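You operate a simulated robot arm through the tools that you are given. There is no shell and no other tool. Be economical: measure what you need, move in short steps, check, and stop when the job is done.

You are at the controls of a simulated robot arm. One attempt, no reset.

Task
Wipe the dark stain off the coil on the inspection plate.
Fine: turn the plate till the stain stands at the yellow pointer, brake on, then the yellow cloth on the stain, cloth back. What is to be rubbed or washed off counts as gone when no trace of it is left.

The check looks at the end state, three seconds after you hand in, the way a careful person would. Anything else that was tipped, shoved, dropped, spilled or broken makes it a failure. Flat cloth is picked up by pressing the open fingertips on it (5 to 10 N) and closing them slowly along it; thin cloth reads only 2 to 8 mm in the jaws.

Robot
A 6-joint arm with a two-finger parallel gripper, fixed in place. Base frame: the origin is at the foot of the arm, x ahead of it, y to its left, z up; the work surface is at about z = 0.8. Units: m, degrees, N and s.
With the tool pointing down near the work surface it reaches from about 0.24 to 0.64 m from the base axis. Its first joint turns from -66.0 to 66.0 degrees. Payload 2.7 kg.
The TCP is the grasp point between the finger pads, 0.023 m short of the fingertips. In the tool frame z runs along the fingers and y along their closing line. Largest opening 0.094 m; finger width 0.038, thickness 0.01; the body of the gripper, 0.054 by 0.096 m, starts 0.039 m behind the TCP.
Orientation is that of the tool frame in the base frame, as a unit quaternion [w, x, y, z]. With the fingers straight down and closing along the base's y, the tool's x points along the base's -x, its y along +y and its z along -z.

Tools
- The arm moves only by the tool nudge_tool. Its argument "moves" is a list of rows, each an object of numbers (a shift or turn left out is 0, a gripper value left out holds the last): "tx", "ty", "tz": the shift along the base's x, y, z in m; "wx", "wy", "wz": the turn, a rotation vector about the base's x, y, z in degrees; "hand": the finger opening in m, from 0 to 0.094. In form: [{"tx": .., "ty": .., "tz": .., "wx": .., "wy": .., "wz": .., "hand": ..}, ...]. A call has 1 to 10 rows; each row is the pose to reach, as a shift and turn from the pose commanded when the call began. Rows are played at 5 a second. More than 0.05 m and 8.6 degrees between two rows, or a gripper value outside its range, and nothing of the call is played. A pose out of reach is approached as far as the arm can. The call stops where the force on the tool passes 40 N (or 10 N more than at its start, if that is more) or the arm is blocked; 0.2 s more then pass. The fingers move at their own pace (about 0.045 m/s each) and stop on an object; they squeeze with about 33 N. The grip force told is the motor's: it shows also when the fingers shut on nothing. Time passes only in rows, and 0.2 s behind the last, so rows that repeat a pose let the fingers close. The reply holds the time, the measured pose of the TCP, the force on the tool along the base axes, the opening and the grip force, in the units named above and with some noise, with the torque about the TCP (base axes, N m) and any sound that the robot's microphone picked up.
- Cameras (640 x 400 px; columns grow to the right, rows downward): "scene" is fixed at [0.0654, -0.4137, 1.4232]; the picture's right is [0.95, -0.31, 0.00], its down [-0.16, -0.49, -0.85] and it looks along [0.27, 0.81, -0.52] (base axes); focal length 340 px, centre (320, 200). "wrist" rides on the gripper at [0.086, 0.016, -0.074] in the tool frame; the picture's right is [-0.18, 0.98, 0.00], its down [-0.58, -0.11, -0.81] and it looks along [-0.79, -0.15, 0.59] (tool axes); focal length 243 px, centre (320, 200). There is no depth. A picture from a camera that has moved, and an enlarged one, comes with that camera's place and axes in the base frame and with its lens. The place of the scene camera against the robot may be out by one fixed shift of up to 0.025 m in any direction.
- snapshot(camera): a new picture of that camera. The clock stands still meanwhile.
- enlarge(camera, box): a new picture of the part [left, top, right, bottom] of that camera's present view, enlarged. The clock stands still meanwhile.
- hand_in(): hands the job in; it is judged then, once.

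Work in short steps. Places have to be worked out from the pictures, the camera data and where the tool is seen: move nearer, look again, correct. Check each grasp and each placing, and mend what went wrong. You have 120 turns and 68 pictures in all, those below and enlarged ones among them. Open the gripper and draw the arm clear of the work before you hand the job in, unless the task says otherwise; then end with one line.

The tools are called after "Request:" as a command line: name --argument value ..., lists and objects as JSON in quotes. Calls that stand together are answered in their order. nudge_tool: Moves the arm, as the interface text tells. Its arguments: {"type":"object","properties":{"moves":{"type":"array","items":{"type":"object","properties":{"tx":{"type":"number"},"ty":{"type":"number"},"tz":{"type":"number"},"wx":{"type":"number"},"wy":{"type":"number"},"wz":{"type":"number"},"hand":{"type":"number"}}}}},"required":["moves"]} The other tools are called the same way: snapshot (camera) takes a picture; enlarge (camera, box) takes an enlarged picture of a part of a camera's view; hand_in () hands the job in.

At the start:

```text
t: 0.0
tcp_pos: [0.4009, 0.1809, 1.1471]
tool_rot: [0.0, 0.001, 1.0, 0.0]
force: [0.1, -0.1, -0.3]
moment: [0.0, 0.01, 0.01]
opening: 0.0942
gripper_force: 0.1
```

scene: 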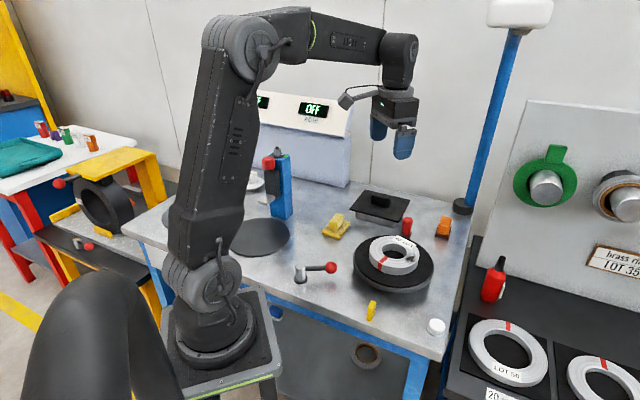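
wrist: 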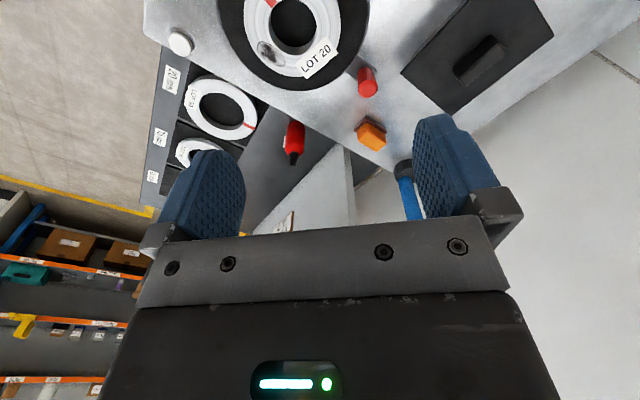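

I start by looking more closely at the plate, pointer, lever and cloth in the scene view.

Request:
enlarge --camera "scene" --box '[280, 180, 460, 340]'

Request:
enlarge --camera "wrist" --box '[140, 0, 460, 200]'

```text
2.50 times, centred on (370, 260) of scene
camera zoom: at [0.0654, -0.4137, 1.4232], right [0.95, -0.31, 0.0], down [-0.16, -0.49, -0.85], along [0.27, 0.81, -0.52], focal length 849 px, centre (195, 50)
```

zoom: 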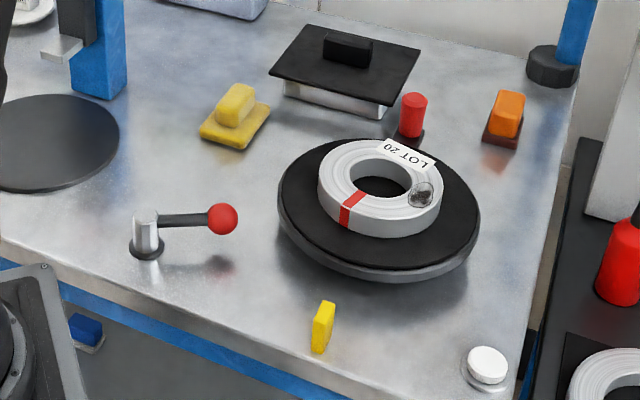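

```text
2.00 times, centred on (300, 100) of wrist
camera zoom: at [0.3136, 0.1974, 1.2217], right [0.18, 0.98, 0.0], down [0.58, -0.11, 0.81], along [0.79, -0.15, -0.59], focal length 485 px, centre (360, 400)
```

zoom: 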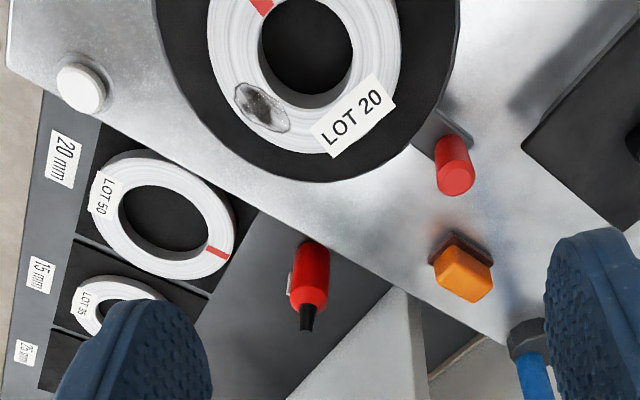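

The plate is near (0.45, 0.15), with the stain at roughly -31° and the pointer at roughly -136° about its centre. I tilt the wrist so its camera looks down on the area, to see the mechanism (lever, red knob).

Request:
nudge_tool --moves '[{"wy": 7, "ty": -0.01}, {"wy": 14, "ty": -0.02}, {"wy": 21, "ty": -0.03, "tx": -0.01}, {"wy": 28, "ty": -0.03, "tx": -0.03}, {"wy": 35, "ty": -0.03, "tx": -0.05}, {"wy": 35, "ty": -0.03, "tx": -0.05}]'

Request:
snapshot --camera "wrist"

```text
t: 1.4
tcp_pos: [0.3495, 0.1515, 1.1472]
tool_rot: [-0.301, 0.0, 0.954, 0.0]
force: [0.0, 0.3, -0.3]
moment: [0.0, 0.0, -0.01]
opening: 0.094
gripper_force: 0.1
```

```text
63 pictures are left
camera wrist: at [0.3212, 0.1683, 1.2574], right [0.15, 0.98, -0.11], down [0.94, -0.11, 0.33], along [0.31, -0.15, -0.94], focal length 243 px, centre (320, 200)
```

wrist: 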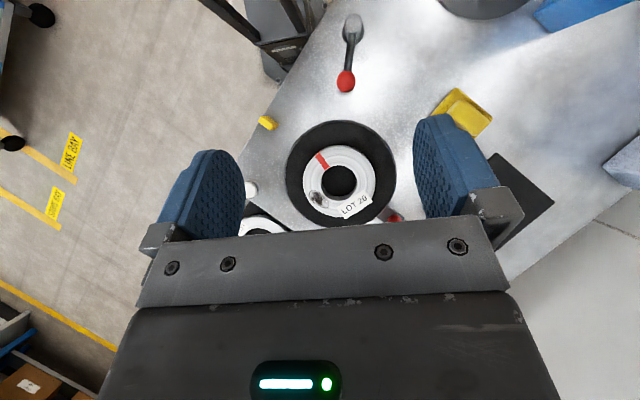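

The view covers everything; I enlarge it for accurate positions.

Request:
enlarge --camera "wrist" --box '[230, 0, 510, 240]'

Request:
enlarge --camera "wrist" --box '[240, 100, 420, 240]'

```text
1.67 times, centred on (370, 120) of wrist
camera zoom: at [0.3212, 0.1683, 1.2574], right [0.15, 0.98, -0.11], down [0.94, -0.11, 0.33], along [0.31, -0.15, -0.94], focal length 404 px, centre (237, 333)
```

zoom: 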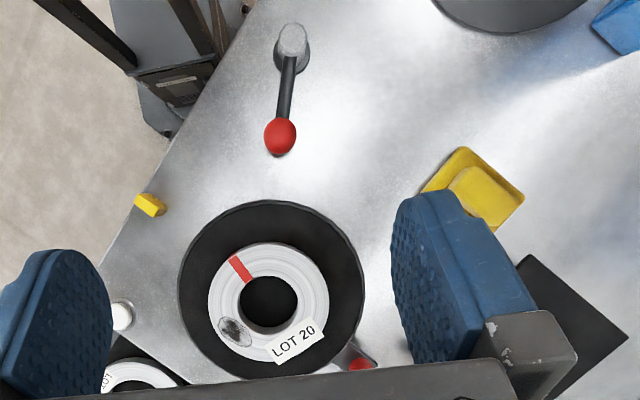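

```text
2.86 times, centred on (330, 170) of wrist
camera zoom: at [0.3212, 0.1683, 1.2574], right [0.15, 0.98, -0.11], down [0.94, -0.11, 0.33], along [0.31, -0.15, -0.94], focal length 693 px, centre (291, 286)
```

zoom: 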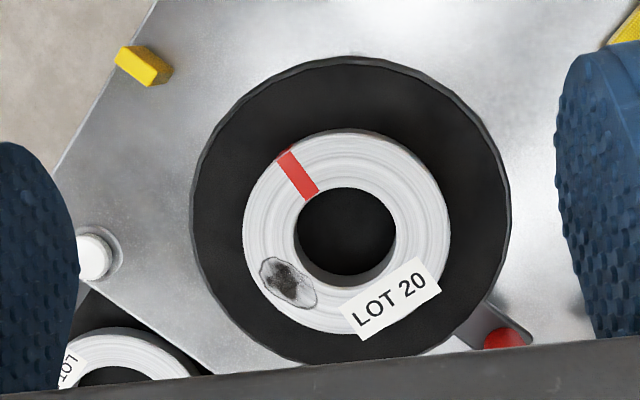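

The red cylinder sits on a tab by the plate and the red-ball lever stands apart; I zoom in on both to see which is the brake.

Request:
enlarge --camera "scene" --box '[380, 200, 460, 260]'

Request:
enlarge --camera "scene" --box '[280, 240, 390, 325]'

Request:
enlarge --camera "scene" --box '[20, 140, 180, 260]'

```text
6.67 times, centred on (420, 230) of scene
camera zoom: at [0.0654, -0.4137, 1.4232], right [0.95, -0.31, 0.0], down [-0.16, -0.49, -0.85], along [0.27, 0.81, -0.52], focal length 2263 px, centre (-347, 0)
```

zoom: 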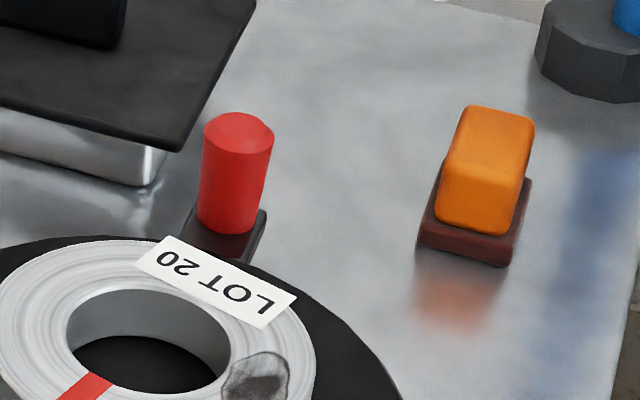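

```text
4.71 times, centred on (335, 282) of scene
camera zoom: at [0.0654, -0.4137, 1.4232], right [0.95, -0.31, 0.0], down [-0.16, -0.49, -0.85], along [0.27, 0.81, -0.52], focal length 1598 px, centre (249, -188)
```

zoom: 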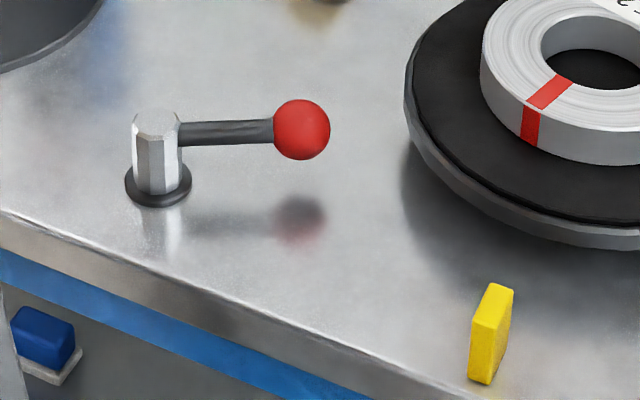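

```text
3.33 times, centred on (100, 200) of scene
camera zoom: at [0.0654, -0.4137, 1.4232], right [0.95, -0.31, 0.0], down [-0.16, -0.49, -0.85], along [0.27, 0.81, -0.52], focal length 1132 px, centre (1053, 200)
```

zoom: 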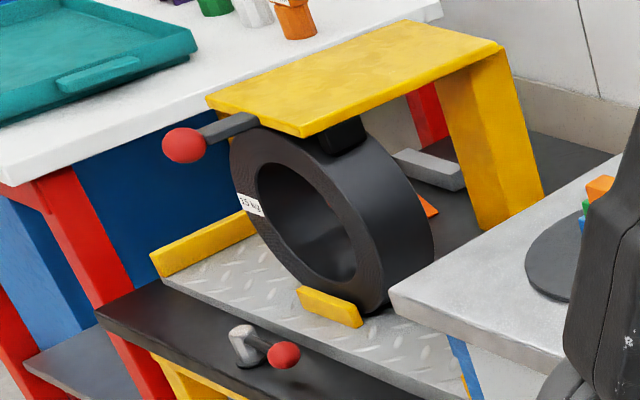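

The red peg on its tab sits opposite the pointer, so it may be the plate's brake. I move lower with the wrist level to look at it closely.

Request:
nudge_tool --moves '[{"tx": 0.006, "ty": 0.02, "tz": -0.035, "wy": -7}, {"tx": 0.012, "ty": 0.04, "tz": -0.07, "wy": -14}, {"tx": 0.018, "ty": 0.06, "tz": -0.105, "wy": -21}, {"tx": 0.024, "ty": 0.08, "tz": -0.14, "wy": -28}, {"tx": 0.03, "ty": 0.1, "tz": -0.175, "wy": -35}, {"tx": 0.03, "ty": 0.1, "tz": -0.175, "wy": -35}]'

Request:
snapshot --camera "wrist"

```text
t: 2.8
tcp_pos: [0.3802, 0.2511, 0.9718]
tool_rot: [0.0, 0.0, 1.0, 0.0]
force: [-0.4, -0.2, 0.2]
moment: [0.0, 0.04, 0.02]
opening: 0.0939
gripper_force: 0.0
```

```text
57 pictures are left
camera wrist: at [0.294, 0.2684, 1.0447], right [0.18, 0.98, 0.0], down [0.58, -0.11, 0.81], along [0.79, -0.15, -0.59], focal length 243 px, centre (320, 200)
```

wrist: 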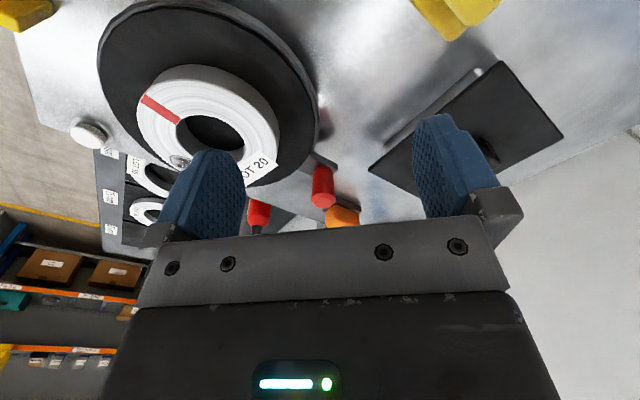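

Request:
enlarge --camera "wrist" --box '[270, 110, 390, 230]'

```text
3.33 times, centred on (330, 170) of wrist
camera zoom: at [0.294, 0.2684, 1.0447], right [0.18, 0.98, 0.0], down [0.58, -0.11, 0.81], along [0.79, -0.15, -0.59], focal length 809 px, centre (287, 300)
```

zoom: 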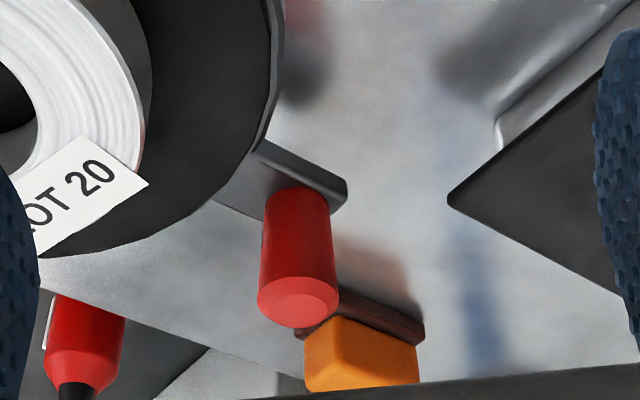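

The tab rides clear of the table and is part of the plate, so the red peg looks like the plate's turning handle, and the red-ball lever is probably the brake. I take a second tilted overhead view, shifted forward, to triangulate the plate, peg and lever.

Request:
nudge_tool --moves '[{"tx": 0.01, "ty": -0.014, "tz": 0.03, "wy": 7}, {"tx": 0.02, "ty": -0.028, "tz": 0.06, "wy": 14}, {"tx": 0.03, "ty": -0.042, "tz": 0.09, "wy": 21}, {"tx": 0.04, "ty": -0.056, "tz": 0.12, "wy": 28}, {"tx": 0.05, "ty": -0.07, "tz": 0.15, "wy": 35}, {"tx": 0.05, "ty": -0.07, "tz": 0.15, "wy": 35}]'

Request:
enlarge --camera "wrist" --box '[200, 0, 520, 200]'

```text
t: 4.2
tcp_pos: [0.421, 0.1783, 1.1142]
tool_rot: [-0.301, -0.001, 0.954, 0.0]
force: [-0.5, 0.1, 0.2]
moment: [0.0, 0.02, -0.01]
opening: 0.094
gripper_force: 0.0
out of reach, approached as far as the arm can: row 5, 6
```

```text
2.00 times, centred on (360, 100) of wrist
camera zoom: at [0.393, 0.1949, 1.2241], right [0.15, 0.98, -0.1], down [0.94, -0.11, 0.33], along [0.31, -0.15, -0.94], focal length 485 px, centre (240, 400)
```

zoom: 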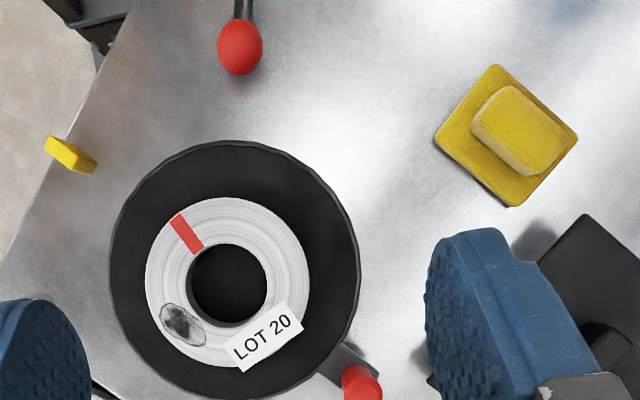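

Triangulation gives plate centre ≈ (0.420, 0.143), top z ≈ 0.846; peg ≈ (0.507, 0.230), top ≈ 0.875; stain at -56°, pointer at -135°; lever post ≈ (0.20, 0.19) and ball ≈ (0.27, 0.172, 0.84). I go above the peg with the tool upright and fingers half open.

Request:
nudge_tool --moves '[{"tx": 0.01, "ty": 0.01, "tz": -0.03, "wy": -7}, {"tx": 0.027, "ty": 0.02, "tz": -0.06, "wy": -14}, {"tx": 0.044, "ty": 0.03, "tz": -0.09, "wy": -21, "hand": 0.05}, {"tx": 0.06, "ty": 0.04, "tz": -0.12, "wy": -28, "hand": 0.05}, {"tx": 0.077, "ty": 0.05, "tz": -0.155, "wy": -35, "hand": 0.05}, {"tx": 0.077, "ty": 0.05, "tz": -0.155, "wy": -35, "hand": 0.05}]'

Request:
snapshot --camera "wrist"

Request:
enlarge --camera "scene" --box '[320, 120, 480, 300]'

```text
t: 5.6
tcp_pos: [0.4979, 0.2291, 0.9588]
tool_rot: [0.001, 0.0, 1.0, 0.0]
force: [-0.7, 0.0, 0.2]
moment: [-0.01, 0.0, -0.03]
opening: 0.0498
gripper_force: 0.1
```

```text
54 pictures are left
camera wrist: at [0.4105, 0.2466, 1.0326], right [0.18, 0.98, 0.0], down [0.58, -0.11, 0.81], along [0.79, -0.15, -0.59], focal length 243 px, centre (320, 200)
```

wrist: 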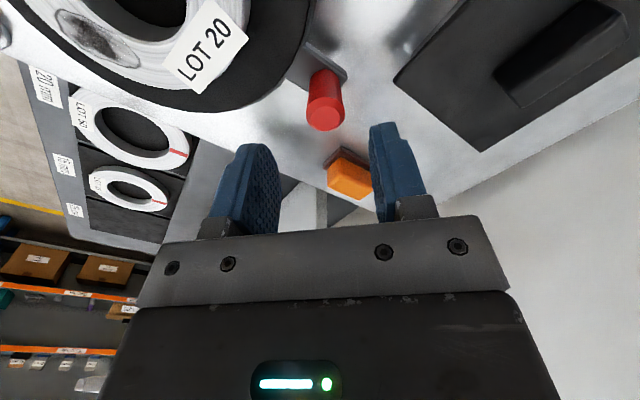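

```text
2.22 times, centred on (400, 210) of scene
camera zoom: at [0.0654, -0.4137, 1.4232], right [0.95, -0.31, 0.0], down [-0.16, -0.49, -0.85], along [0.27, 0.81, -0.52], focal length 754 px, centre (142, 178)
```

zoom: 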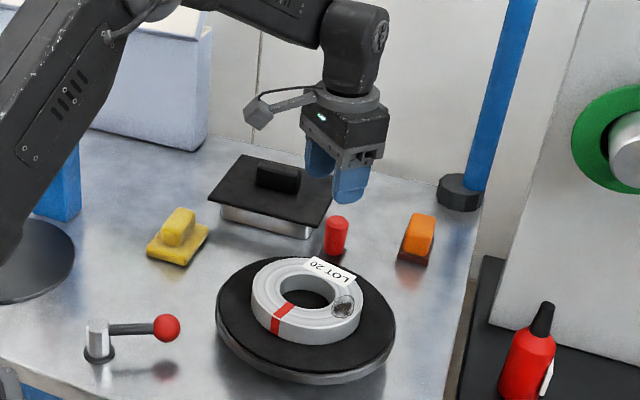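

The peg is at about (0.513, 0.230); the gripper at (0.498, 0.229) has it between the fingers in y. I shift 15 mm in x and descend to put the fingertips around the peg top, keeping above the plate.

Request:
nudge_tool --moves '[{"tx": 0.015, "tz": -0.01}, {"tx": 0.015, "tz": -0.03}, {"tx": 0.015, "tz": -0.05}, {"tx": 0.015, "tz": -0.065}, {"tx": 0.015, "tz": -0.075}, {"tx": 0.015, "tz": -0.08}]'

Request:
snapshot --camera "wrist"

Request:
enlarge --camera "scene" --box '[360, 180, 460, 300]'

```text
t: 7.0
tcp_pos: [0.5136, 0.2285, 0.8803]
tool_rot: [0.001, 0.0, 1.0, 0.0]
force: [0.1, 0.0, -0.1]
moment: [0.01, -0.02, -0.03]
opening: 0.0501
gripper_force: 0.2
```

```text
52 pictures are left
camera wrist: at [0.4271, 0.2458, 0.9535], right [0.18, 0.98, 0.0], down [0.58, -0.11, 0.81], along [0.79, -0.15, -0.59], focal length 243 px, centre (320, 200)
```

wrist: 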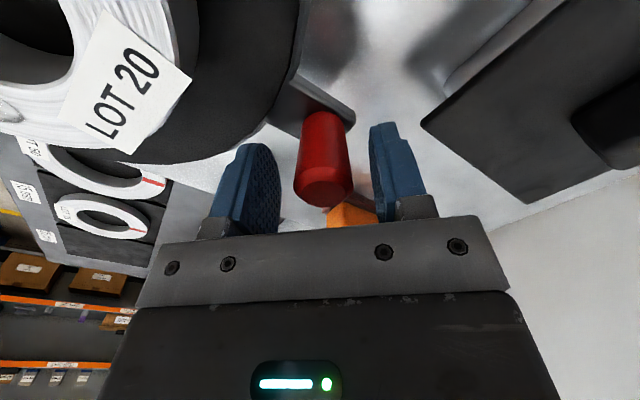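

```text
3.33 times, centred on (410, 240) of scene
camera zoom: at [0.0654, -0.4137, 1.4232], right [0.95, -0.31, 0.0], down [-0.16, -0.49, -0.85], along [0.27, 0.81, -0.52], focal length 1132 px, centre (20, 67)
```

zoom: 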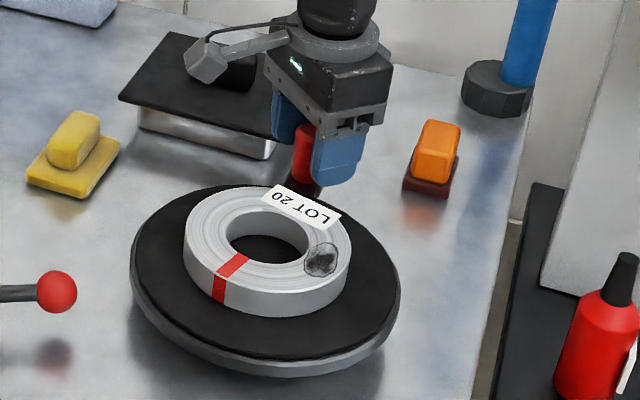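

The peg stands between the fingers, a little to the -x side. I close on it to read its diameter.

Request:
nudge_tool --moves '[{"tx": -0.005, "hand": 0.05}, {"tx": -0.005, "hand": 0.035}, {"tx": -0.005, "hand": 0.02}, {"tx": -0.005, "hand": 0.015}, {"tx": -0.005, "hand": 0.015}]'

```text
t: 8.2
tcp_pos: [0.5094, 0.2288, 0.8801]
tool_rot: [0.002, 0.0, 1.0, 0.001]
force: [2.4, 6.1, -1.8]
moment: [-0.02, -0.57, -0.16]
opening: 0.0268
gripper_force: 45.4
```

Diameter is 26.8 mm. I loosen to a cage of 31 mm and try a small clockwise swing (10°) to learn whether the plate is free.

Request:
nudge_tool --moves '[{"hand": 0.031}, {"hand": 0.031}, {"tx": 0.003, "ty": -0.004, "hand": 0.031}, {"tx": 0.006, "ty": -0.008, "hand": 0.031}, {"tx": 0.01, "ty": -0.012, "hand": 0.031}, {"tx": 0.0136, "ty": -0.0167, "hand": 0.031}]'

Request:
snapshot --camera "wrist"

```text
t: 9.6
tcp_pos: [0.5229, 0.2112, 0.8791]
tool_rot: [-0.001, 0.0, 1.0, 0.001]
force: [0.0, 0.0, 0.1]
moment: [0.0, -0.02, 0.0]
opening: 0.0312
gripper_force: 0.6
```

```text
50 pictures are left
camera wrist: at [0.4351, 0.2291, 0.9532], right [0.18, 0.98, 0.0], down [0.58, -0.11, 0.81], along [0.79, -0.15, -0.59], focal length 243 px, centre (320, 200)
```

wrist: 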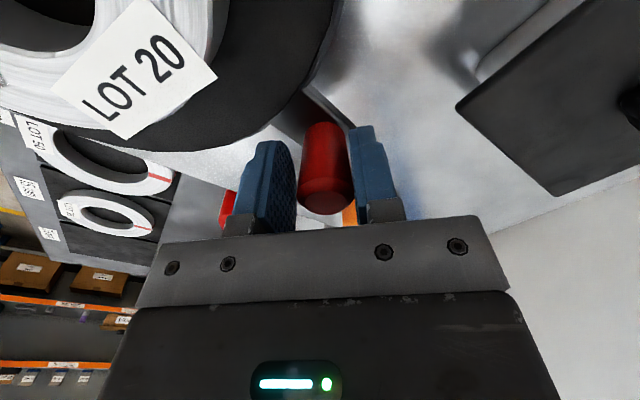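

The plate moved freely, so the brake is off. I swing the peg further along the arc to about -25°.

Request:
nudge_tool --moves '[{"tx": 0.0068, "ty": -0.011}, {"tx": 0.0124, "ty": -0.0225}, {"tx": 0.0168, "ty": -0.0346}, {"tx": 0.0199, "ty": -0.0471}, {"tx": 0.0217, "ty": -0.0599}, {"tx": 0.0222, "ty": -0.0727}, {"tx": 0.0213, "ty": -0.0856}, {"tx": 0.019, "ty": -0.0983}, {"tx": 0.0155, "ty": -0.1106}, {"tx": 0.0107, "ty": -0.1226}]'

Request:
enlarge --camera "scene" --box '[310, 180, 470, 340]'

```text
t: 11.8
tcp_pos: [0.534, 0.0891, 0.8784]
tool_rot: [0.0, 0.0, 1.0, 0.0]
force: [0.3, 0.6, 0.0]
moment: [0.02, -0.02, -0.04]
opening: 0.031
gripper_force: 0.1
```

```text
2.50 times, centred on (390, 260) of scene
camera zoom: at [0.0654, -0.4137, 1.4232], right [0.95, -0.31, 0.0], down [-0.16, -0.49, -0.85], along [0.27, 0.81, -0.52], focal length 849 px, centre (145, 50)
```

zoom: 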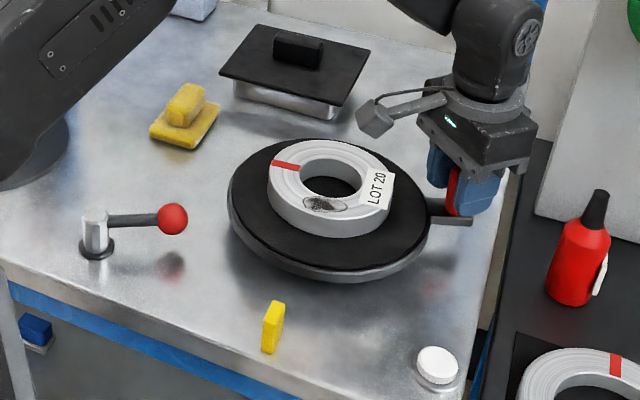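

I rotated about 69°, and stain is near the pointer. I lift off and take a tilted overhead view to measure the remaining angle.

Request:
nudge_tool --moves '[{"hand": 0.045}, {"hand": 0.045, "tz": 0.03}, {"tz": 0.075}, {"tx": -0.03, "ty": 0.01, "tz": 0.11, "wy": 7}, {"tx": -0.06, "ty": 0.02, "tz": 0.14, "wy": 14}, {"tx": -0.09, "ty": 0.03, "tz": 0.17, "wy": 21}, {"tx": -0.12, "ty": 0.045, "tz": 0.2, "wy": 28}, {"tx": -0.15, "ty": 0.06, "tz": 0.22, "wy": 35}, {"tx": -0.15, "ty": 0.06, "tz": 0.22, "wy": 35}]'

Request:
enlarge --camera "wrist" --box '[200, 0, 440, 240]'

```text
t: 13.8
tcp_pos: [0.3842, 0.1508, 1.0979]
tool_rot: [-0.302, 0.0, 0.953, 0.0]
force: [-0.4, 0.7, -0.1]
moment: [0.01, 0.0, 0.04]
opening: 0.045
gripper_force: 0.0
```

```text
1.67 times, centred on (320, 120) of wrist
camera zoom: at [0.3548, 0.167, 1.2075], right [0.15, 0.98, -0.11], down [0.94, -0.11, 0.33], along [0.31, -0.15, -0.94], focal length 404 px, centre (320, 333)
```

zoom: 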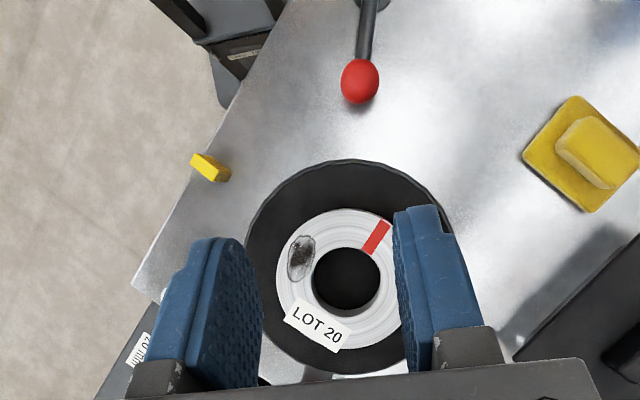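

Stain is at about -124°, pointer at -134.7°, so about 10.5° more is needed. I go back down around the peg and push that extra arc.

Request:
nudge_tool --moves '[{"tx": 0.03, "ty": -0.014, "tz": -0.03, "wy": -7}, {"tx": 0.06, "ty": -0.028, "tz": -0.06, "wy": -14}, {"tx": 0.09, "ty": -0.04, "tz": -0.09, "wy": -21}, {"tx": 0.12, "ty": -0.05, "tz": -0.12, "wy": -28}, {"tx": 0.147, "ty": -0.06, "tz": -0.145, "wy": -35}, {"tx": 0.147, "ty": -0.06, "tz": -0.18, "wy": -35}, {"tx": 0.147, "ty": -0.06, "tz": -0.205, "wy": -35}, {"tx": 0.147, "ty": -0.06, "tz": -0.22, "wy": -35}, {"tx": 0.147, "ty": -0.06, "tz": -0.22, "wy": -35, "hand": 0.031}, {"tx": 0.147, "ty": -0.06, "tz": -0.22, "wy": -35, "hand": 0.031}]'

```text
t: 16.0
tcp_pos: [0.5295, 0.0882, 0.8772]
tool_rot: [0.0, -0.001, 1.0, 0.0]
force: [0.4, 0.0, -0.2]
moment: [0.01, -0.04, -0.01]
opening: 0.0309
gripper_force: 0.0
```

The peg is caged again; I push it 19 mm along the arc, slowly, then open and look.

Request:
nudge_tool --moves '[{"tx": -0.001, "ty": -0.004}, {"tx": -0.003, "ty": -0.008}, {"tx": -0.005, "ty": -0.012}, {"tx": -0.007, "ty": -0.016}, {"tx": -0.009, "ty": -0.0188}, {"tx": -0.009, "ty": -0.0188}]'

Request:
nudge_tool --moves '[{"hand": 0.045}, {"tz": 0.03, "hand": 0.045}, {"tz": 0.075}, {"tx": -0.03, "ty": 0.016, "tz": 0.11, "wy": 7}, {"tx": -0.06, "ty": 0.03, "tz": 0.14, "wy": 14}, {"tx": -0.09, "ty": 0.05, "tz": 0.17, "wy": 21}, {"tx": -0.12, "ty": 0.07, "tz": 0.2, "wy": 28}, {"tx": -0.15, "ty": 0.09, "tz": 0.22, "wy": 35}, {"tx": -0.15, "ty": 0.09, "tz": 0.22, "wy": 35, "hand": 0.094}, {"tx": -0.15, "ty": 0.09, "tz": 0.22, "wy": 35}]'

Request:
enlarge --camera "wrist" --box '[200, 0, 440, 240]'

```text
t: 17.4
tcp_pos: [0.5217, 0.0706, 0.8788]
tool_rot: [0.0, 0.0, 1.0, 0.0]
force: [-0.1, -0.2, -0.3]
moment: [0.0, 0.0, -0.01]
opening: 0.0311
gripper_force: 0.1
```

```text
t: 19.6
tcp_pos: [0.3742, 0.1633, 1.0999]
tool_rot: [-0.301, -0.001, 0.954, 0.0]
force: [0.7, 0.1, -0.8]
moment: [0.01, 0.0, -0.01]
opening: 0.0939
gripper_force: 0.1
```

```text
1.67 times, centred on (320, 120) of wrist
camera zoom: at [0.3442, 0.1797, 1.2102], right [0.15, 0.98, -0.11], down [0.94, -0.11, 0.33], along [0.31, -0.15, -0.94], focal length 404 px, centre (320, 333)
```

zoom: 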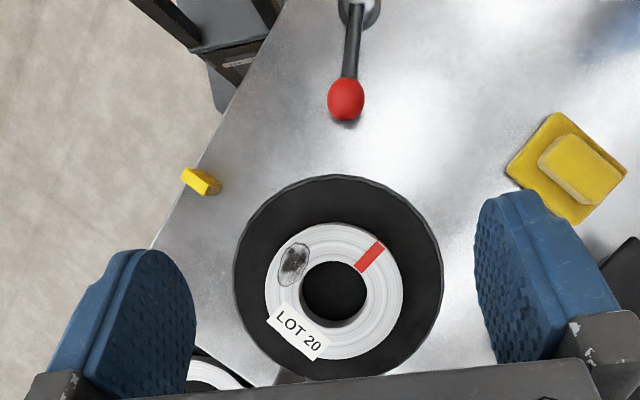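

Stain is now at -133.8°, pointer at -134.7°: aligned. Now the brake lever: I zoom on it for marks showing its direction.

Request:
enlarge --camera "wrist" --box '[290, 0, 390, 80]'

Request:
enlarge --camera "scene" --box '[280, 250, 350, 300]'

```text
5.00 times, centred on (340, 40) of wrist
camera zoom: at [0.3442, 0.1797, 1.2102], right [0.15, 0.98, -0.11], down [0.94, -0.11, 0.33], along [0.31, -0.15, -0.94], focal length 1213 px, centre (220, 1000)
```

zoom: 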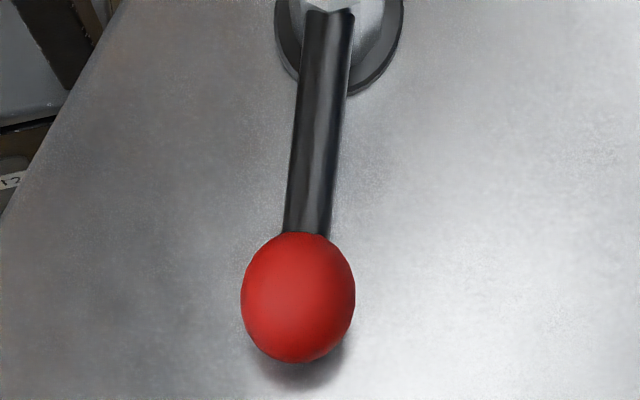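

```text
8.00 times, centred on (315, 275) of scene
camera zoom: at [0.0654, -0.4137, 1.4232], right [0.95, -0.31, 0.0], down [-0.16, -0.49, -0.85], along [0.27, 0.81, -0.52], focal length 2716 px, centre (360, -400)
```

zoom: 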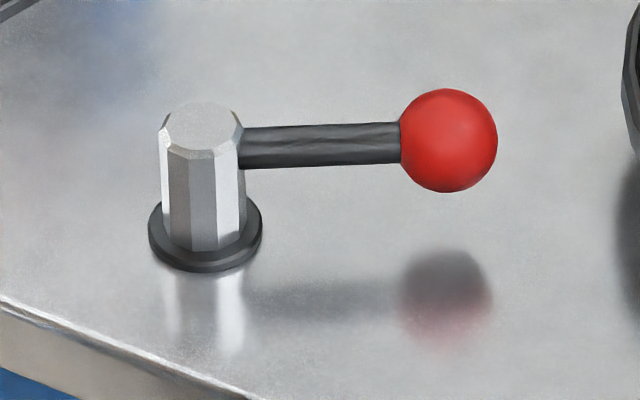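

The lever turns about its vertical post. I move upright above the red ball at about (0.27, 0.172) and verify.

Request:
nudge_tool --moves '[{"tx": -0.02, "tz": -0.03, "wy": -7, "hand": 0.055}, {"tx": -0.04, "tz": -0.06, "wy": -14}, {"tx": -0.06, "tz": -0.09, "wy": -21}, {"tx": -0.08, "tz": -0.12, "wy": -28}, {"tx": -0.1, "ty": 0.006, "tz": -0.15, "wy": -35}, {"tx": -0.1, "ty": 0.006, "tz": -0.17, "wy": -35}, {"tx": -0.1, "ty": 0.006, "tz": -0.17, "wy": -35}]'

Request:
snapshot --camera "wrist"

Request:
enlarge --camera "scene" --box '[250, 180, 410, 320]'

```text
t: 21.2
tcp_pos: [0.2725, 0.1654, 0.9283]
tool_rot: [0.002, 0.0, 1.0, 0.0]
force: [1.3, 0.7, -0.4]
moment: [0.01, 0.0, -0.01]
opening: 0.0548
gripper_force: 0.1
```

```text
44 pictures are left
camera wrist: at [0.1842, 0.183, 1.0017], right [0.18, 0.98, 0.0], down [0.58, -0.11, 0.81], along [0.79, -0.15, -0.59], focal length 243 px, centre (320, 200)
```

wrist: 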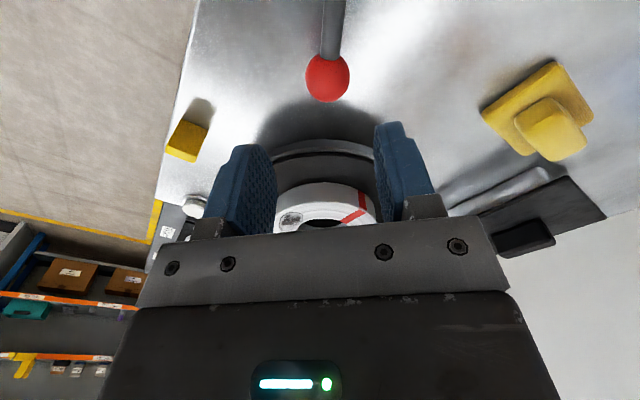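

```text
2.86 times, centred on (330, 250) of scene
camera zoom: at [0.0654, -0.4137, 1.4232], right [0.95, -0.31, 0.0], down [-0.16, -0.49, -0.85], along [0.27, 0.81, -0.52], focal length 970 px, centre (291, 57)
```

zoom: 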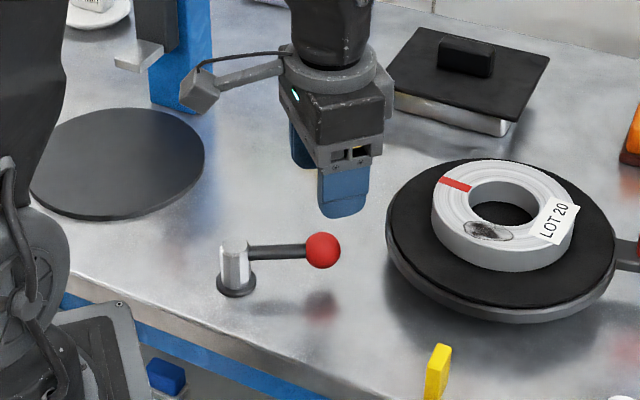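

Ball is at about (0.267, 0.173, 0.84). I descend with the fingers on both y sides of it.

Request:
nudge_tool --moves '[{"tx": -0.0055, "ty": 0.0075, "tz": -0.02}, {"tx": -0.0055, "ty": 0.0075, "tz": -0.045}, {"tx": -0.0055, "ty": 0.0075, "tz": -0.065}, {"tx": -0.0055, "ty": 0.0075, "tz": -0.078}, {"tx": -0.0055, "ty": 0.0075, "tz": -0.083}]'

Request:
enlarge --camera "scene" --box '[280, 210, 380, 310]'

```text
t: 22.4
tcp_pos: [0.2651, 0.1754, 0.8458]
tool_rot: [0.0, 0.001, 1.0, 0.0]
force: [0.0, -0.1, -0.5]
moment: [0.01, -0.02, 0.0]
opening: 0.0548
gripper_force: 0.1
```

```text
4.00 times, centred on (330, 260) of scene
camera zoom: at [0.0654, -0.4137, 1.4232], right [0.95, -0.31, 0.0], down [-0.16, -0.49, -0.85], along [0.27, 0.81, -0.52], focal length 1358 px, centre (280, -40)
```

zoom: 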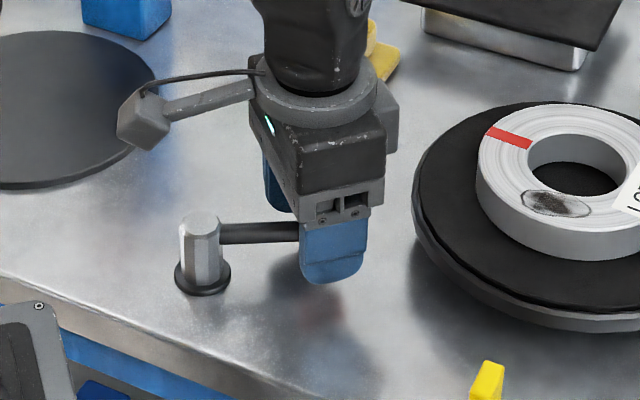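

The ball is between the fingers. I close to a 31 mm cage and try a small clockwise push (towards -y), watching force.

Request:
nudge_tool --moves '[{"hand": 0.031}, {"hand": 0.031}, {"tx": -0.001, "ty": -0.004}, {"tx": -0.002, "ty": -0.008}, {"tx": -0.004, "ty": -0.012}, {"tx": -0.005, "ty": -0.016}]'

Request:
enlarge --camera "scene" --box '[280, 210, 380, 310]'

```text
t: 23.8
tcp_pos: [0.2638, 0.1632, 0.8476]
tool_rot: [0.006, -0.002, 1.0, 0.005]
force: [7.9, 35.2, -5.3]
moment: [0.32, 0.07, 0.03]
opening: 0.0468
gripper_force: 17.5
```

```text
4.00 times, centred on (330, 260) of scene
camera zoom: at [0.0656, -0.4128, 1.4234], right [0.95, -0.31, 0.0], down [-0.16, -0.49, -0.85], along [0.27, 0.81, -0.52], focal length 1358 px, centre (280, -40)
```

zoom: 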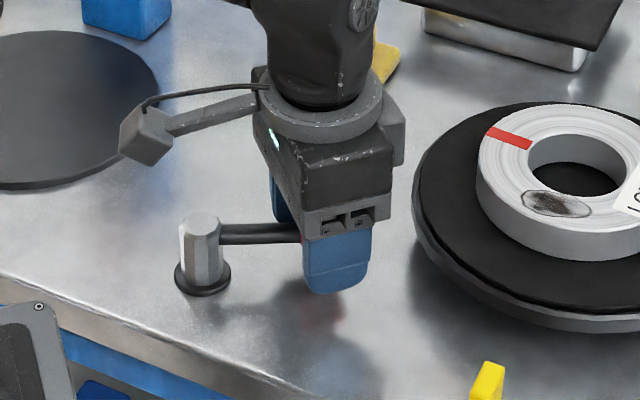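

Clockwise is against a stop (35 N, lever unmoved). I relax and push the other way, counter-clockwise (+y).

Request:
nudge_tool --moves '[{"tx": 0.002, "ty": 0.006}, {"tx": 0.005, "ty": 0.012}, {"tx": 0.005, "ty": 0.016}, {"tx": 0.006, "ty": 0.02}, {"tx": 0.007, "ty": 0.025}, {"tx": 0.007, "ty": 0.029}, {"tx": 0.007, "ty": 0.029}]'

Request:
enlarge --camera "scene" --box '[280, 210, 380, 310]'

```text
t: 25.4
tcp_pos: [0.2677, 0.1862, 0.8455]
tool_rot: [-0.001, -0.001, 1.0, 0.0]
force: [-0.6, -1.1, 0.4]
moment: [-0.02, 0.03, 0.0]
opening: 0.0322
gripper_force: 1.9
```

```text
4.00 times, centred on (330, 260) of scene
camera zoom: at [0.0654, -0.4137, 1.4232], right [0.95, -0.31, 0.0], down [-0.16, -0.49, -0.85], along [0.27, 0.81, -0.52], focal length 1358 px, centre (280, -40)
```

zoom: 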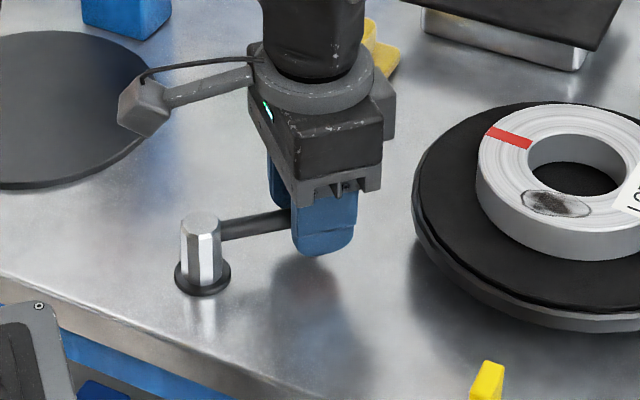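

Counter-clockwise moves freely. I continue along the arc, turning the hand with the lever.

Request:
nudge_tool --moves '[{"tx": 0.0002, "ty": 0.0094, "wz": 8}, {"tx": -0.0009, "ty": 0.0188, "wz": 16}, {"tx": -0.0034, "ty": 0.0279, "wz": 24}, {"tx": -0.0071, "ty": 0.0366, "wz": 32}, {"tx": -0.0119, "ty": 0.0447, "wz": 40}, {"tx": -0.0179, "ty": 0.0521, "wz": 48}, {"tx": -0.0179, "ty": 0.0521, "wz": 48}]'

Request:
enlarge --camera "scene" --box '[280, 210, 380, 310]'

```text
t: 27.0
tcp_pos: [0.2502, 0.2401, 0.8471]
tool_rot: [-0.001, -0.407, 0.913, 0.0]
force: [-0.8, -0.5, -1.6]
moment: [0.01, 0.0, 0.02]
opening: 0.0322
gripper_force: 1.3
```

```text
4.00 times, centred on (330, 260) of scene
camera zoom: at [0.0654, -0.4137, 1.4232], right [0.95, -0.31, 0.0], down [-0.16, -0.49, -0.85], along [0.27, 0.81, -0.52], focal length 1358 px, centre (280, -40)
```

zoom: 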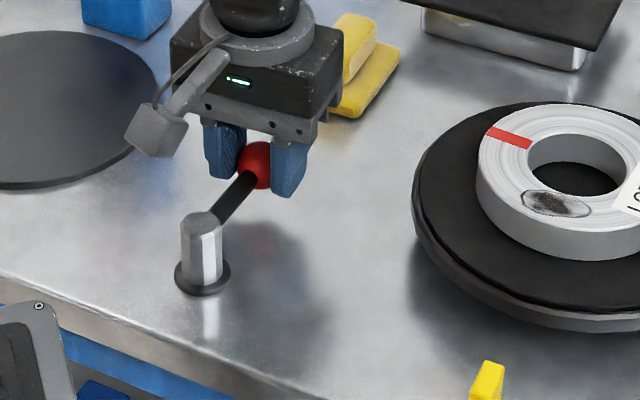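

No stop yet; I continue the arc until it resists.

Request:
nudge_tool --moves '[{"tx": -0.0069, "ty": 0.0064, "wz": 8}, {"tx": -0.0146, "ty": 0.0118, "wz": 16}, {"tx": -0.023, "ty": 0.0161, "wz": 24}, {"tx": -0.032, "ty": 0.0192, "wz": 32}, {"tx": -0.032, "ty": 0.0192, "wz": 32}]'

Request:
enlarge --camera "scene" --box '[280, 210, 380, 310]'

```text
t: 28.2
tcp_pos: [0.2218, 0.2569, 0.847]
tool_rot: [0.001, -0.642, 0.767, 0.0]
force: [26.5, -13.0, -5.4]
moment: [0.13, -0.3, -0.29]
opening: 0.0437
gripper_force: 14.6
stopped in row 5: the force on the tool passed its limit at 40 N (the readings are from after the stop); the commanded pose is now the measured one
```

```text
4.00 times, centred on (330, 260) of scene
camera zoom: at [0.066, -0.4139, 1.4231], right [0.95, -0.31, 0.0], down [-0.16, -0.49, -0.85], along [0.27, 0.81, -0.52], focal length 1358 px, centre (280, -40)
```

zoom: 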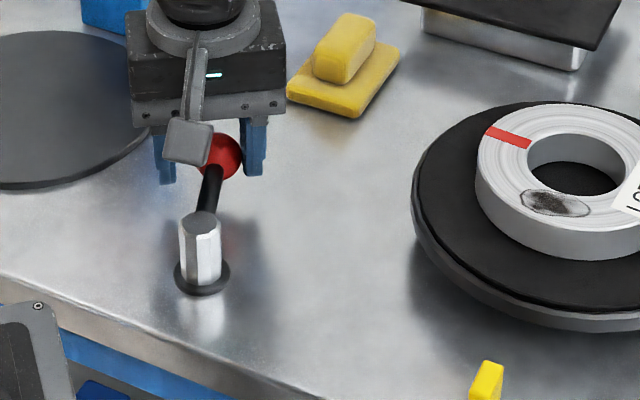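

The lever has hit its other stop. I open the fingers, lift away, and check it stays there.

Request:
nudge_tool --moves '[{"hand": 0.06}, {"hand": 0.06}, {"tz": 0.03}, {"tz": 0.07}, {"tz": 0.11}]'

Request:
enlarge --camera "scene" --box '[270, 190, 430, 330]'

```text
t: 29.4
tcp_pos: [0.2185, 0.2575, 0.9572]
tool_rot: [-0.001, -0.643, 0.766, 0.0]
force: [-0.4, 0.7, 0.1]
moment: [0.01, -0.03, 0.05]
opening: 0.0601
gripper_force: 0.0
```

```text
2.86 times, centred on (350, 260) of scene
camera zoom: at [0.0654, -0.4137, 1.4232], right [0.95, -0.31, 0.0], down [-0.16, -0.49, -0.85], along [0.27, 0.81, -0.52], focal length 970 px, centre (234, 29)
```

zoom: 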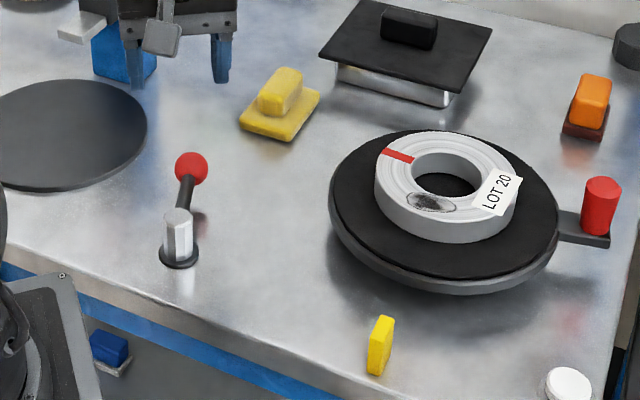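

The lever is thrown over to its far stop. Now the yellow cloth block at roughly (0.35, 0.35): I approach with the wrist turned to match its long axis, and look.

Request:
nudge_tool --moves '[{"tx": 0.03, "ty": -0.005, "tz": 0.015, "wz": -5}, {"tx": 0.06, "ty": -0.01, "tz": 0.03, "wz": -10}, {"tx": 0.09, "ty": -0.015, "tz": 0.045, "wz": -16}, {"tx": 0.11, "ty": -0.02, "tz": 0.045, "wz": -16, "hand": 0.07}, {"tx": 0.11, "ty": -0.02, "tz": 0.045, "wz": -16}]'

Request:
snapshot --camera "wrist"

```text
t: 30.6
tcp_pos: [0.3305, 0.2387, 1.0015]
tool_rot: [-0.001, -0.53, 0.848, -0.001]
force: [-0.6, -0.7, 0.7]
moment: [-0.02, -0.01, 0.04]
opening: 0.0701
gripper_force: 0.1
```

```text
36 pictures are left
camera wrist: at [0.2772, 0.168, 1.0756], right [-0.8, 0.6, 0.0], down [0.35, 0.48, 0.81], along [0.48, 0.65, -0.59], focal length 243 px, centre (320, 200)
```

wrist: 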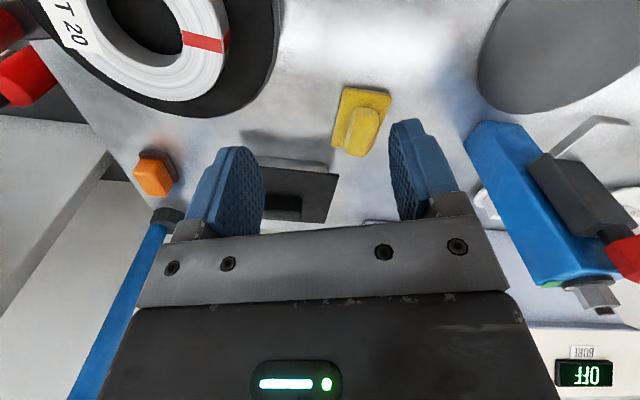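

Request:
enlarge --camera "wrist" --box '[310, 70, 420, 170]'

```text
4.00 times, centred on (365, 120) of wrist
camera zoom: at [0.2772, 0.168, 1.0756], right [-0.8, 0.6, 0.0], down [0.35, 0.48, 0.81], along [0.48, 0.65, -0.59], focal length 970 px, centre (140, 520)
```

zoom: 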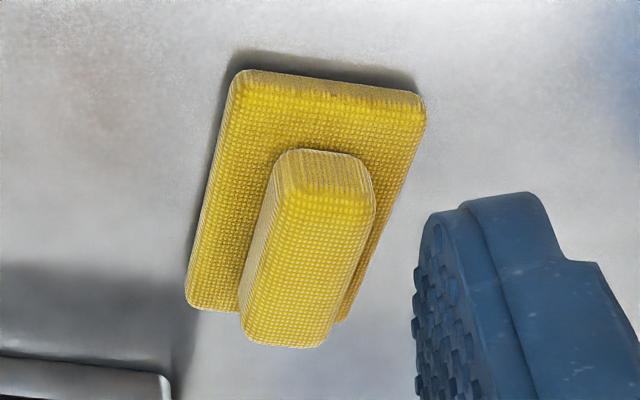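

The cloth block's top is at about (0.352, 0.351, 0.842), long axis at 47°, 26 mm wide. I move above it with the jaws across the short side.

Request:
nudge_tool --moves '[{"tx": 0.005, "ty": 0.03, "tz": -0.015, "wz": -5}, {"tx": 0.01, "ty": 0.06, "tz": -0.03, "wz": -10}, {"tx": 0.0215, "ty": 0.09, "tz": -0.045, "wz": -16.5}, {"tx": 0.0215, "ty": 0.1123, "tz": -0.07, "wz": -16.5}, {"tx": 0.0215, "ty": 0.1123, "tz": -0.09, "wz": -16.5}, {"tx": 0.0215, "ty": 0.1123, "tz": -0.09, "wz": -16.5}]'

Request:
snapshot --camera "wrist"

Request:
enlarge --camera "scene" --box '[300, 170, 400, 250]'

```text
t: 32.0
tcp_pos: [0.3507, 0.3499, 0.9117]
tool_rot: [0.0, -0.403, 0.915, 0.0]
force: [0.7, 0.1, 0.3]
moment: [0.0, 0.0, -0.02]
opening: 0.07
gripper_force: 0.2
```

```text
34 pictures are left
camera wrist: at [0.2807, 0.298, 0.9859], right [-0.6, 0.8, 0.0], down [0.47, 0.36, 0.81], along [0.64, 0.48, -0.59], focal length 243 px, centre (320, 200)
```

wrist: 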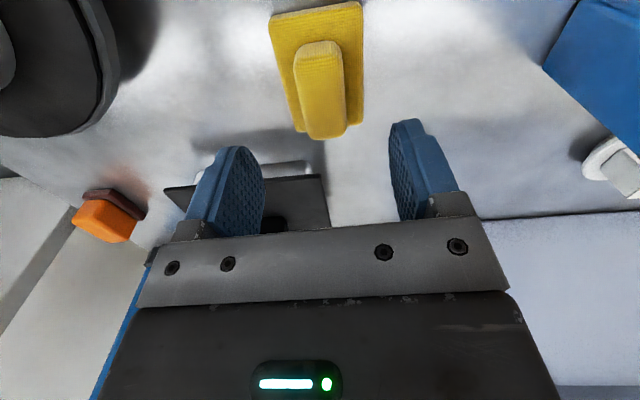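

```text
5.00 times, centred on (350, 210) of scene
camera zoom: at [0.0654, -0.4137, 1.4232], right [0.95, -0.31, 0.0], down [-0.16, -0.49, -0.85], along [0.27, 0.81, -0.52], focal length 1697 px, centre (170, 150)
```

zoom: 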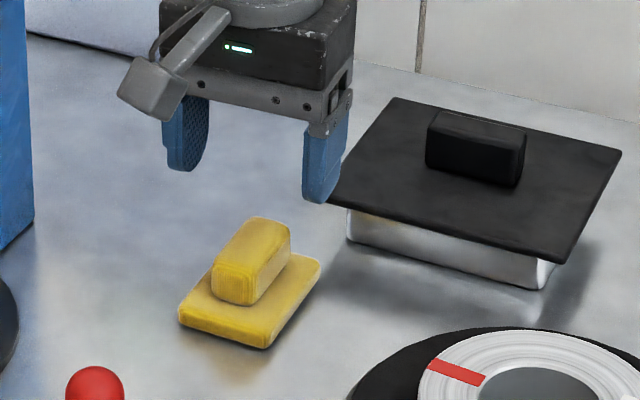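

Aligned with the block. I narrow to 50 mm and descend so that the pads straddle the block without touching the pad below.

Request:
nudge_tool --moves '[{"hand": 0.05, "tz": -0.01}, {"tz": -0.03}, {"tz": -0.045}, {"tz": -0.058}, {"tz": -0.064}]'

Request:
enlarge --camera "scene" --box '[300, 170, 400, 250]'

```text
t: 33.2
tcp_pos: [0.3517, 0.3496, 0.8484]
tool_rot: [-0.002, -0.403, 0.915, 0.0]
force: [0.2, -0.6, -0.3]
moment: [-0.01, 0.0, 0.0]
opening: 0.0501
gripper_force: 0.1
```

```text
5.00 times, centred on (350, 210) of scene
camera zoom: at [0.0654, -0.4137, 1.4232], right [0.95, -0.31, 0.0], down [-0.16, -0.49, -0.85], along [0.27, 0.81, -0.52], focal length 1697 px, centre (170, 150)
```

zoom: 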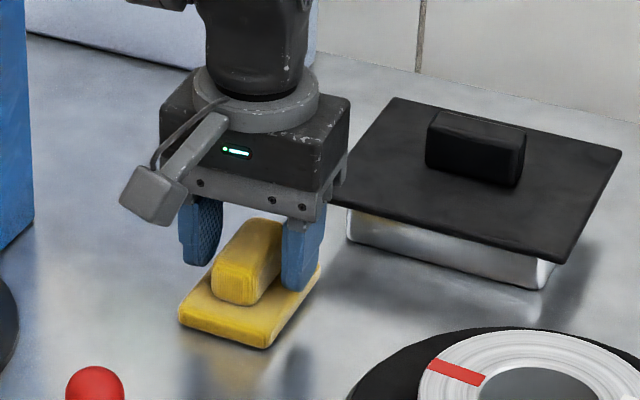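

The block is between the pads; I close on it.

Request:
nudge_tool --moves '[{"hand": 0.04}, {"hand": 0.03}, {"hand": 0.02}, {"hand": 0.015}, {"hand": 0.015}]'

Request:
nudge_tool --moves '[{"tz": 0.015}, {"tz": 0.03}, {"tz": 0.06}, {"tz": 0.09}]'

Request:
enlarge --camera "scene" --box '[300, 130, 420, 250]'

Request:
snapshot --camera "wrist"

```text
t: 34.4
tcp_pos: [0.3518, 0.3497, 0.8486]
tool_rot: [0.0, -0.403, 0.915, 0.0]
force: [0.6, 0.4, -0.2]
moment: [0.0, 0.02, -0.03]
opening: 0.0291
gripper_force: 32.7
```

```text
t: 35.4
tcp_pos: [0.3496, 0.3496, 0.9381]
tool_rot: [-0.001, -0.403, 0.915, -0.001]
force: [0.6, -0.5, -1.3]
moment: [0.01, 0.0, 0.01]
opening: 0.0293
gripper_force: 33.4
```

```text
3.33 times, centred on (360, 190) of scene
camera zoom: at [0.0654, -0.4137, 1.4232], right [0.95, -0.31, 0.0], down [-0.16, -0.49, -0.85], along [0.27, 0.81, -0.52], focal length 1132 px, centre (187, 233)
```

zoom: 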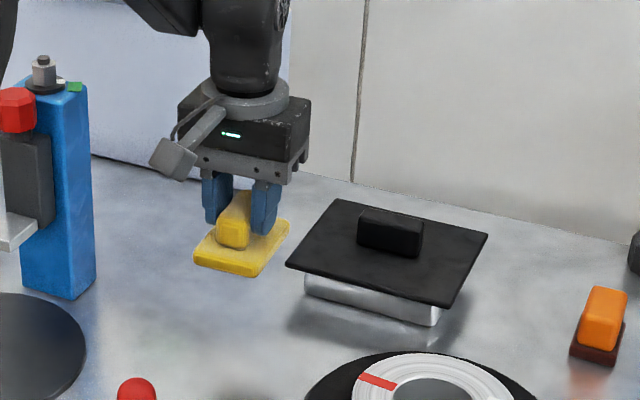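

```text
30 pictures are left
camera wrist: at [0.2794, 0.2987, 1.0133], right [-0.6, 0.8, 0.0], down [0.47, 0.36, 0.81], along [0.64, 0.48, -0.59], focal length 243 px, centre (320, 200)
```

wrist: 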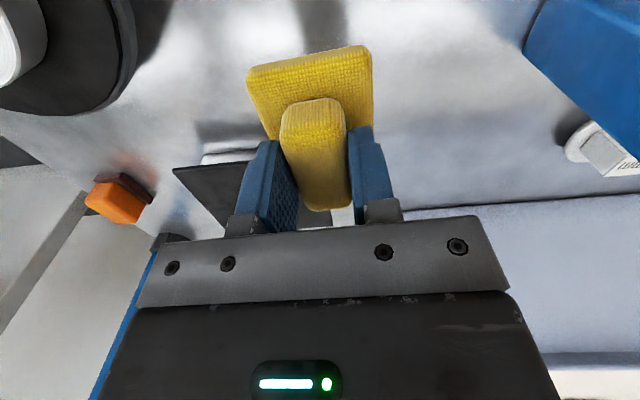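

The cloth block is held (29 mm). I carry it over to above the stain at about (0.385, 0.106), staying high.

Request:
nudge_tool --moves '[{"ty": -0.03, "tz": 0.022}, {"tx": 0.006, "ty": -0.07, "tz": 0.022}, {"tx": 0.013, "ty": -0.11, "tz": 0.022}, {"tx": 0.02, "ty": -0.15, "tz": 0.022}, {"tx": 0.027, "ty": -0.19, "tz": 0.022}, {"tx": 0.034, "ty": -0.225, "tz": 0.022}, {"tx": 0.034, "ty": -0.244, "tz": 0.022}, {"tx": 0.034, "ty": -0.244, "tz": 0.01}]'

Request:
snapshot --camera "wrist"

Request:
enlarge --camera "scene" --box '[320, 190, 460, 310]'

```text
t: 37.2
tcp_pos: [0.3851, 0.1071, 0.948]
tool_rot: [0.0, -0.403, 0.915, -0.001]
force: [-0.1, 0.0, -1.5]
moment: [0.01, -0.01, -0.02]
opening: 0.0297
gripper_force: 33.0
```

```text
29 pictures are left
camera wrist: at [0.3139, 0.0548, 1.0218], right [-0.6, 0.8, 0.0], down [0.47, 0.36, 0.81], along [0.64, 0.48, -0.59], focal length 243 px, centre (320, 200)
```

wrist: 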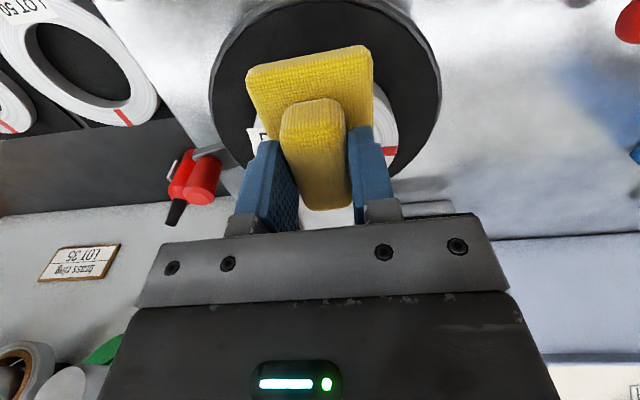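

```text
3.33 times, centred on (390, 250) of scene
camera zoom: at [0.0654, -0.4137, 1.4232], right [0.95, -0.31, 0.0], down [-0.16, -0.49, -0.85], along [0.27, 0.81, -0.52], focal length 1132 px, centre (87, 33)
```

zoom: 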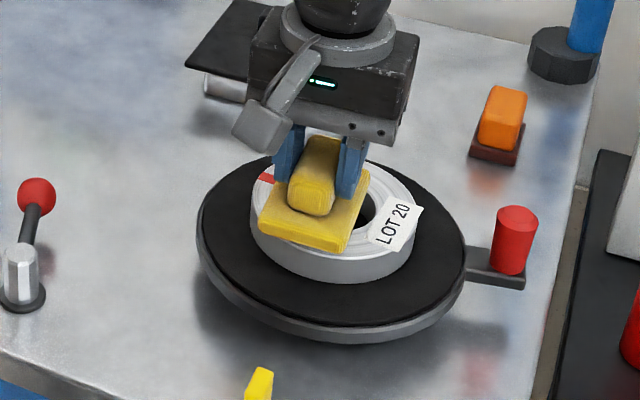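

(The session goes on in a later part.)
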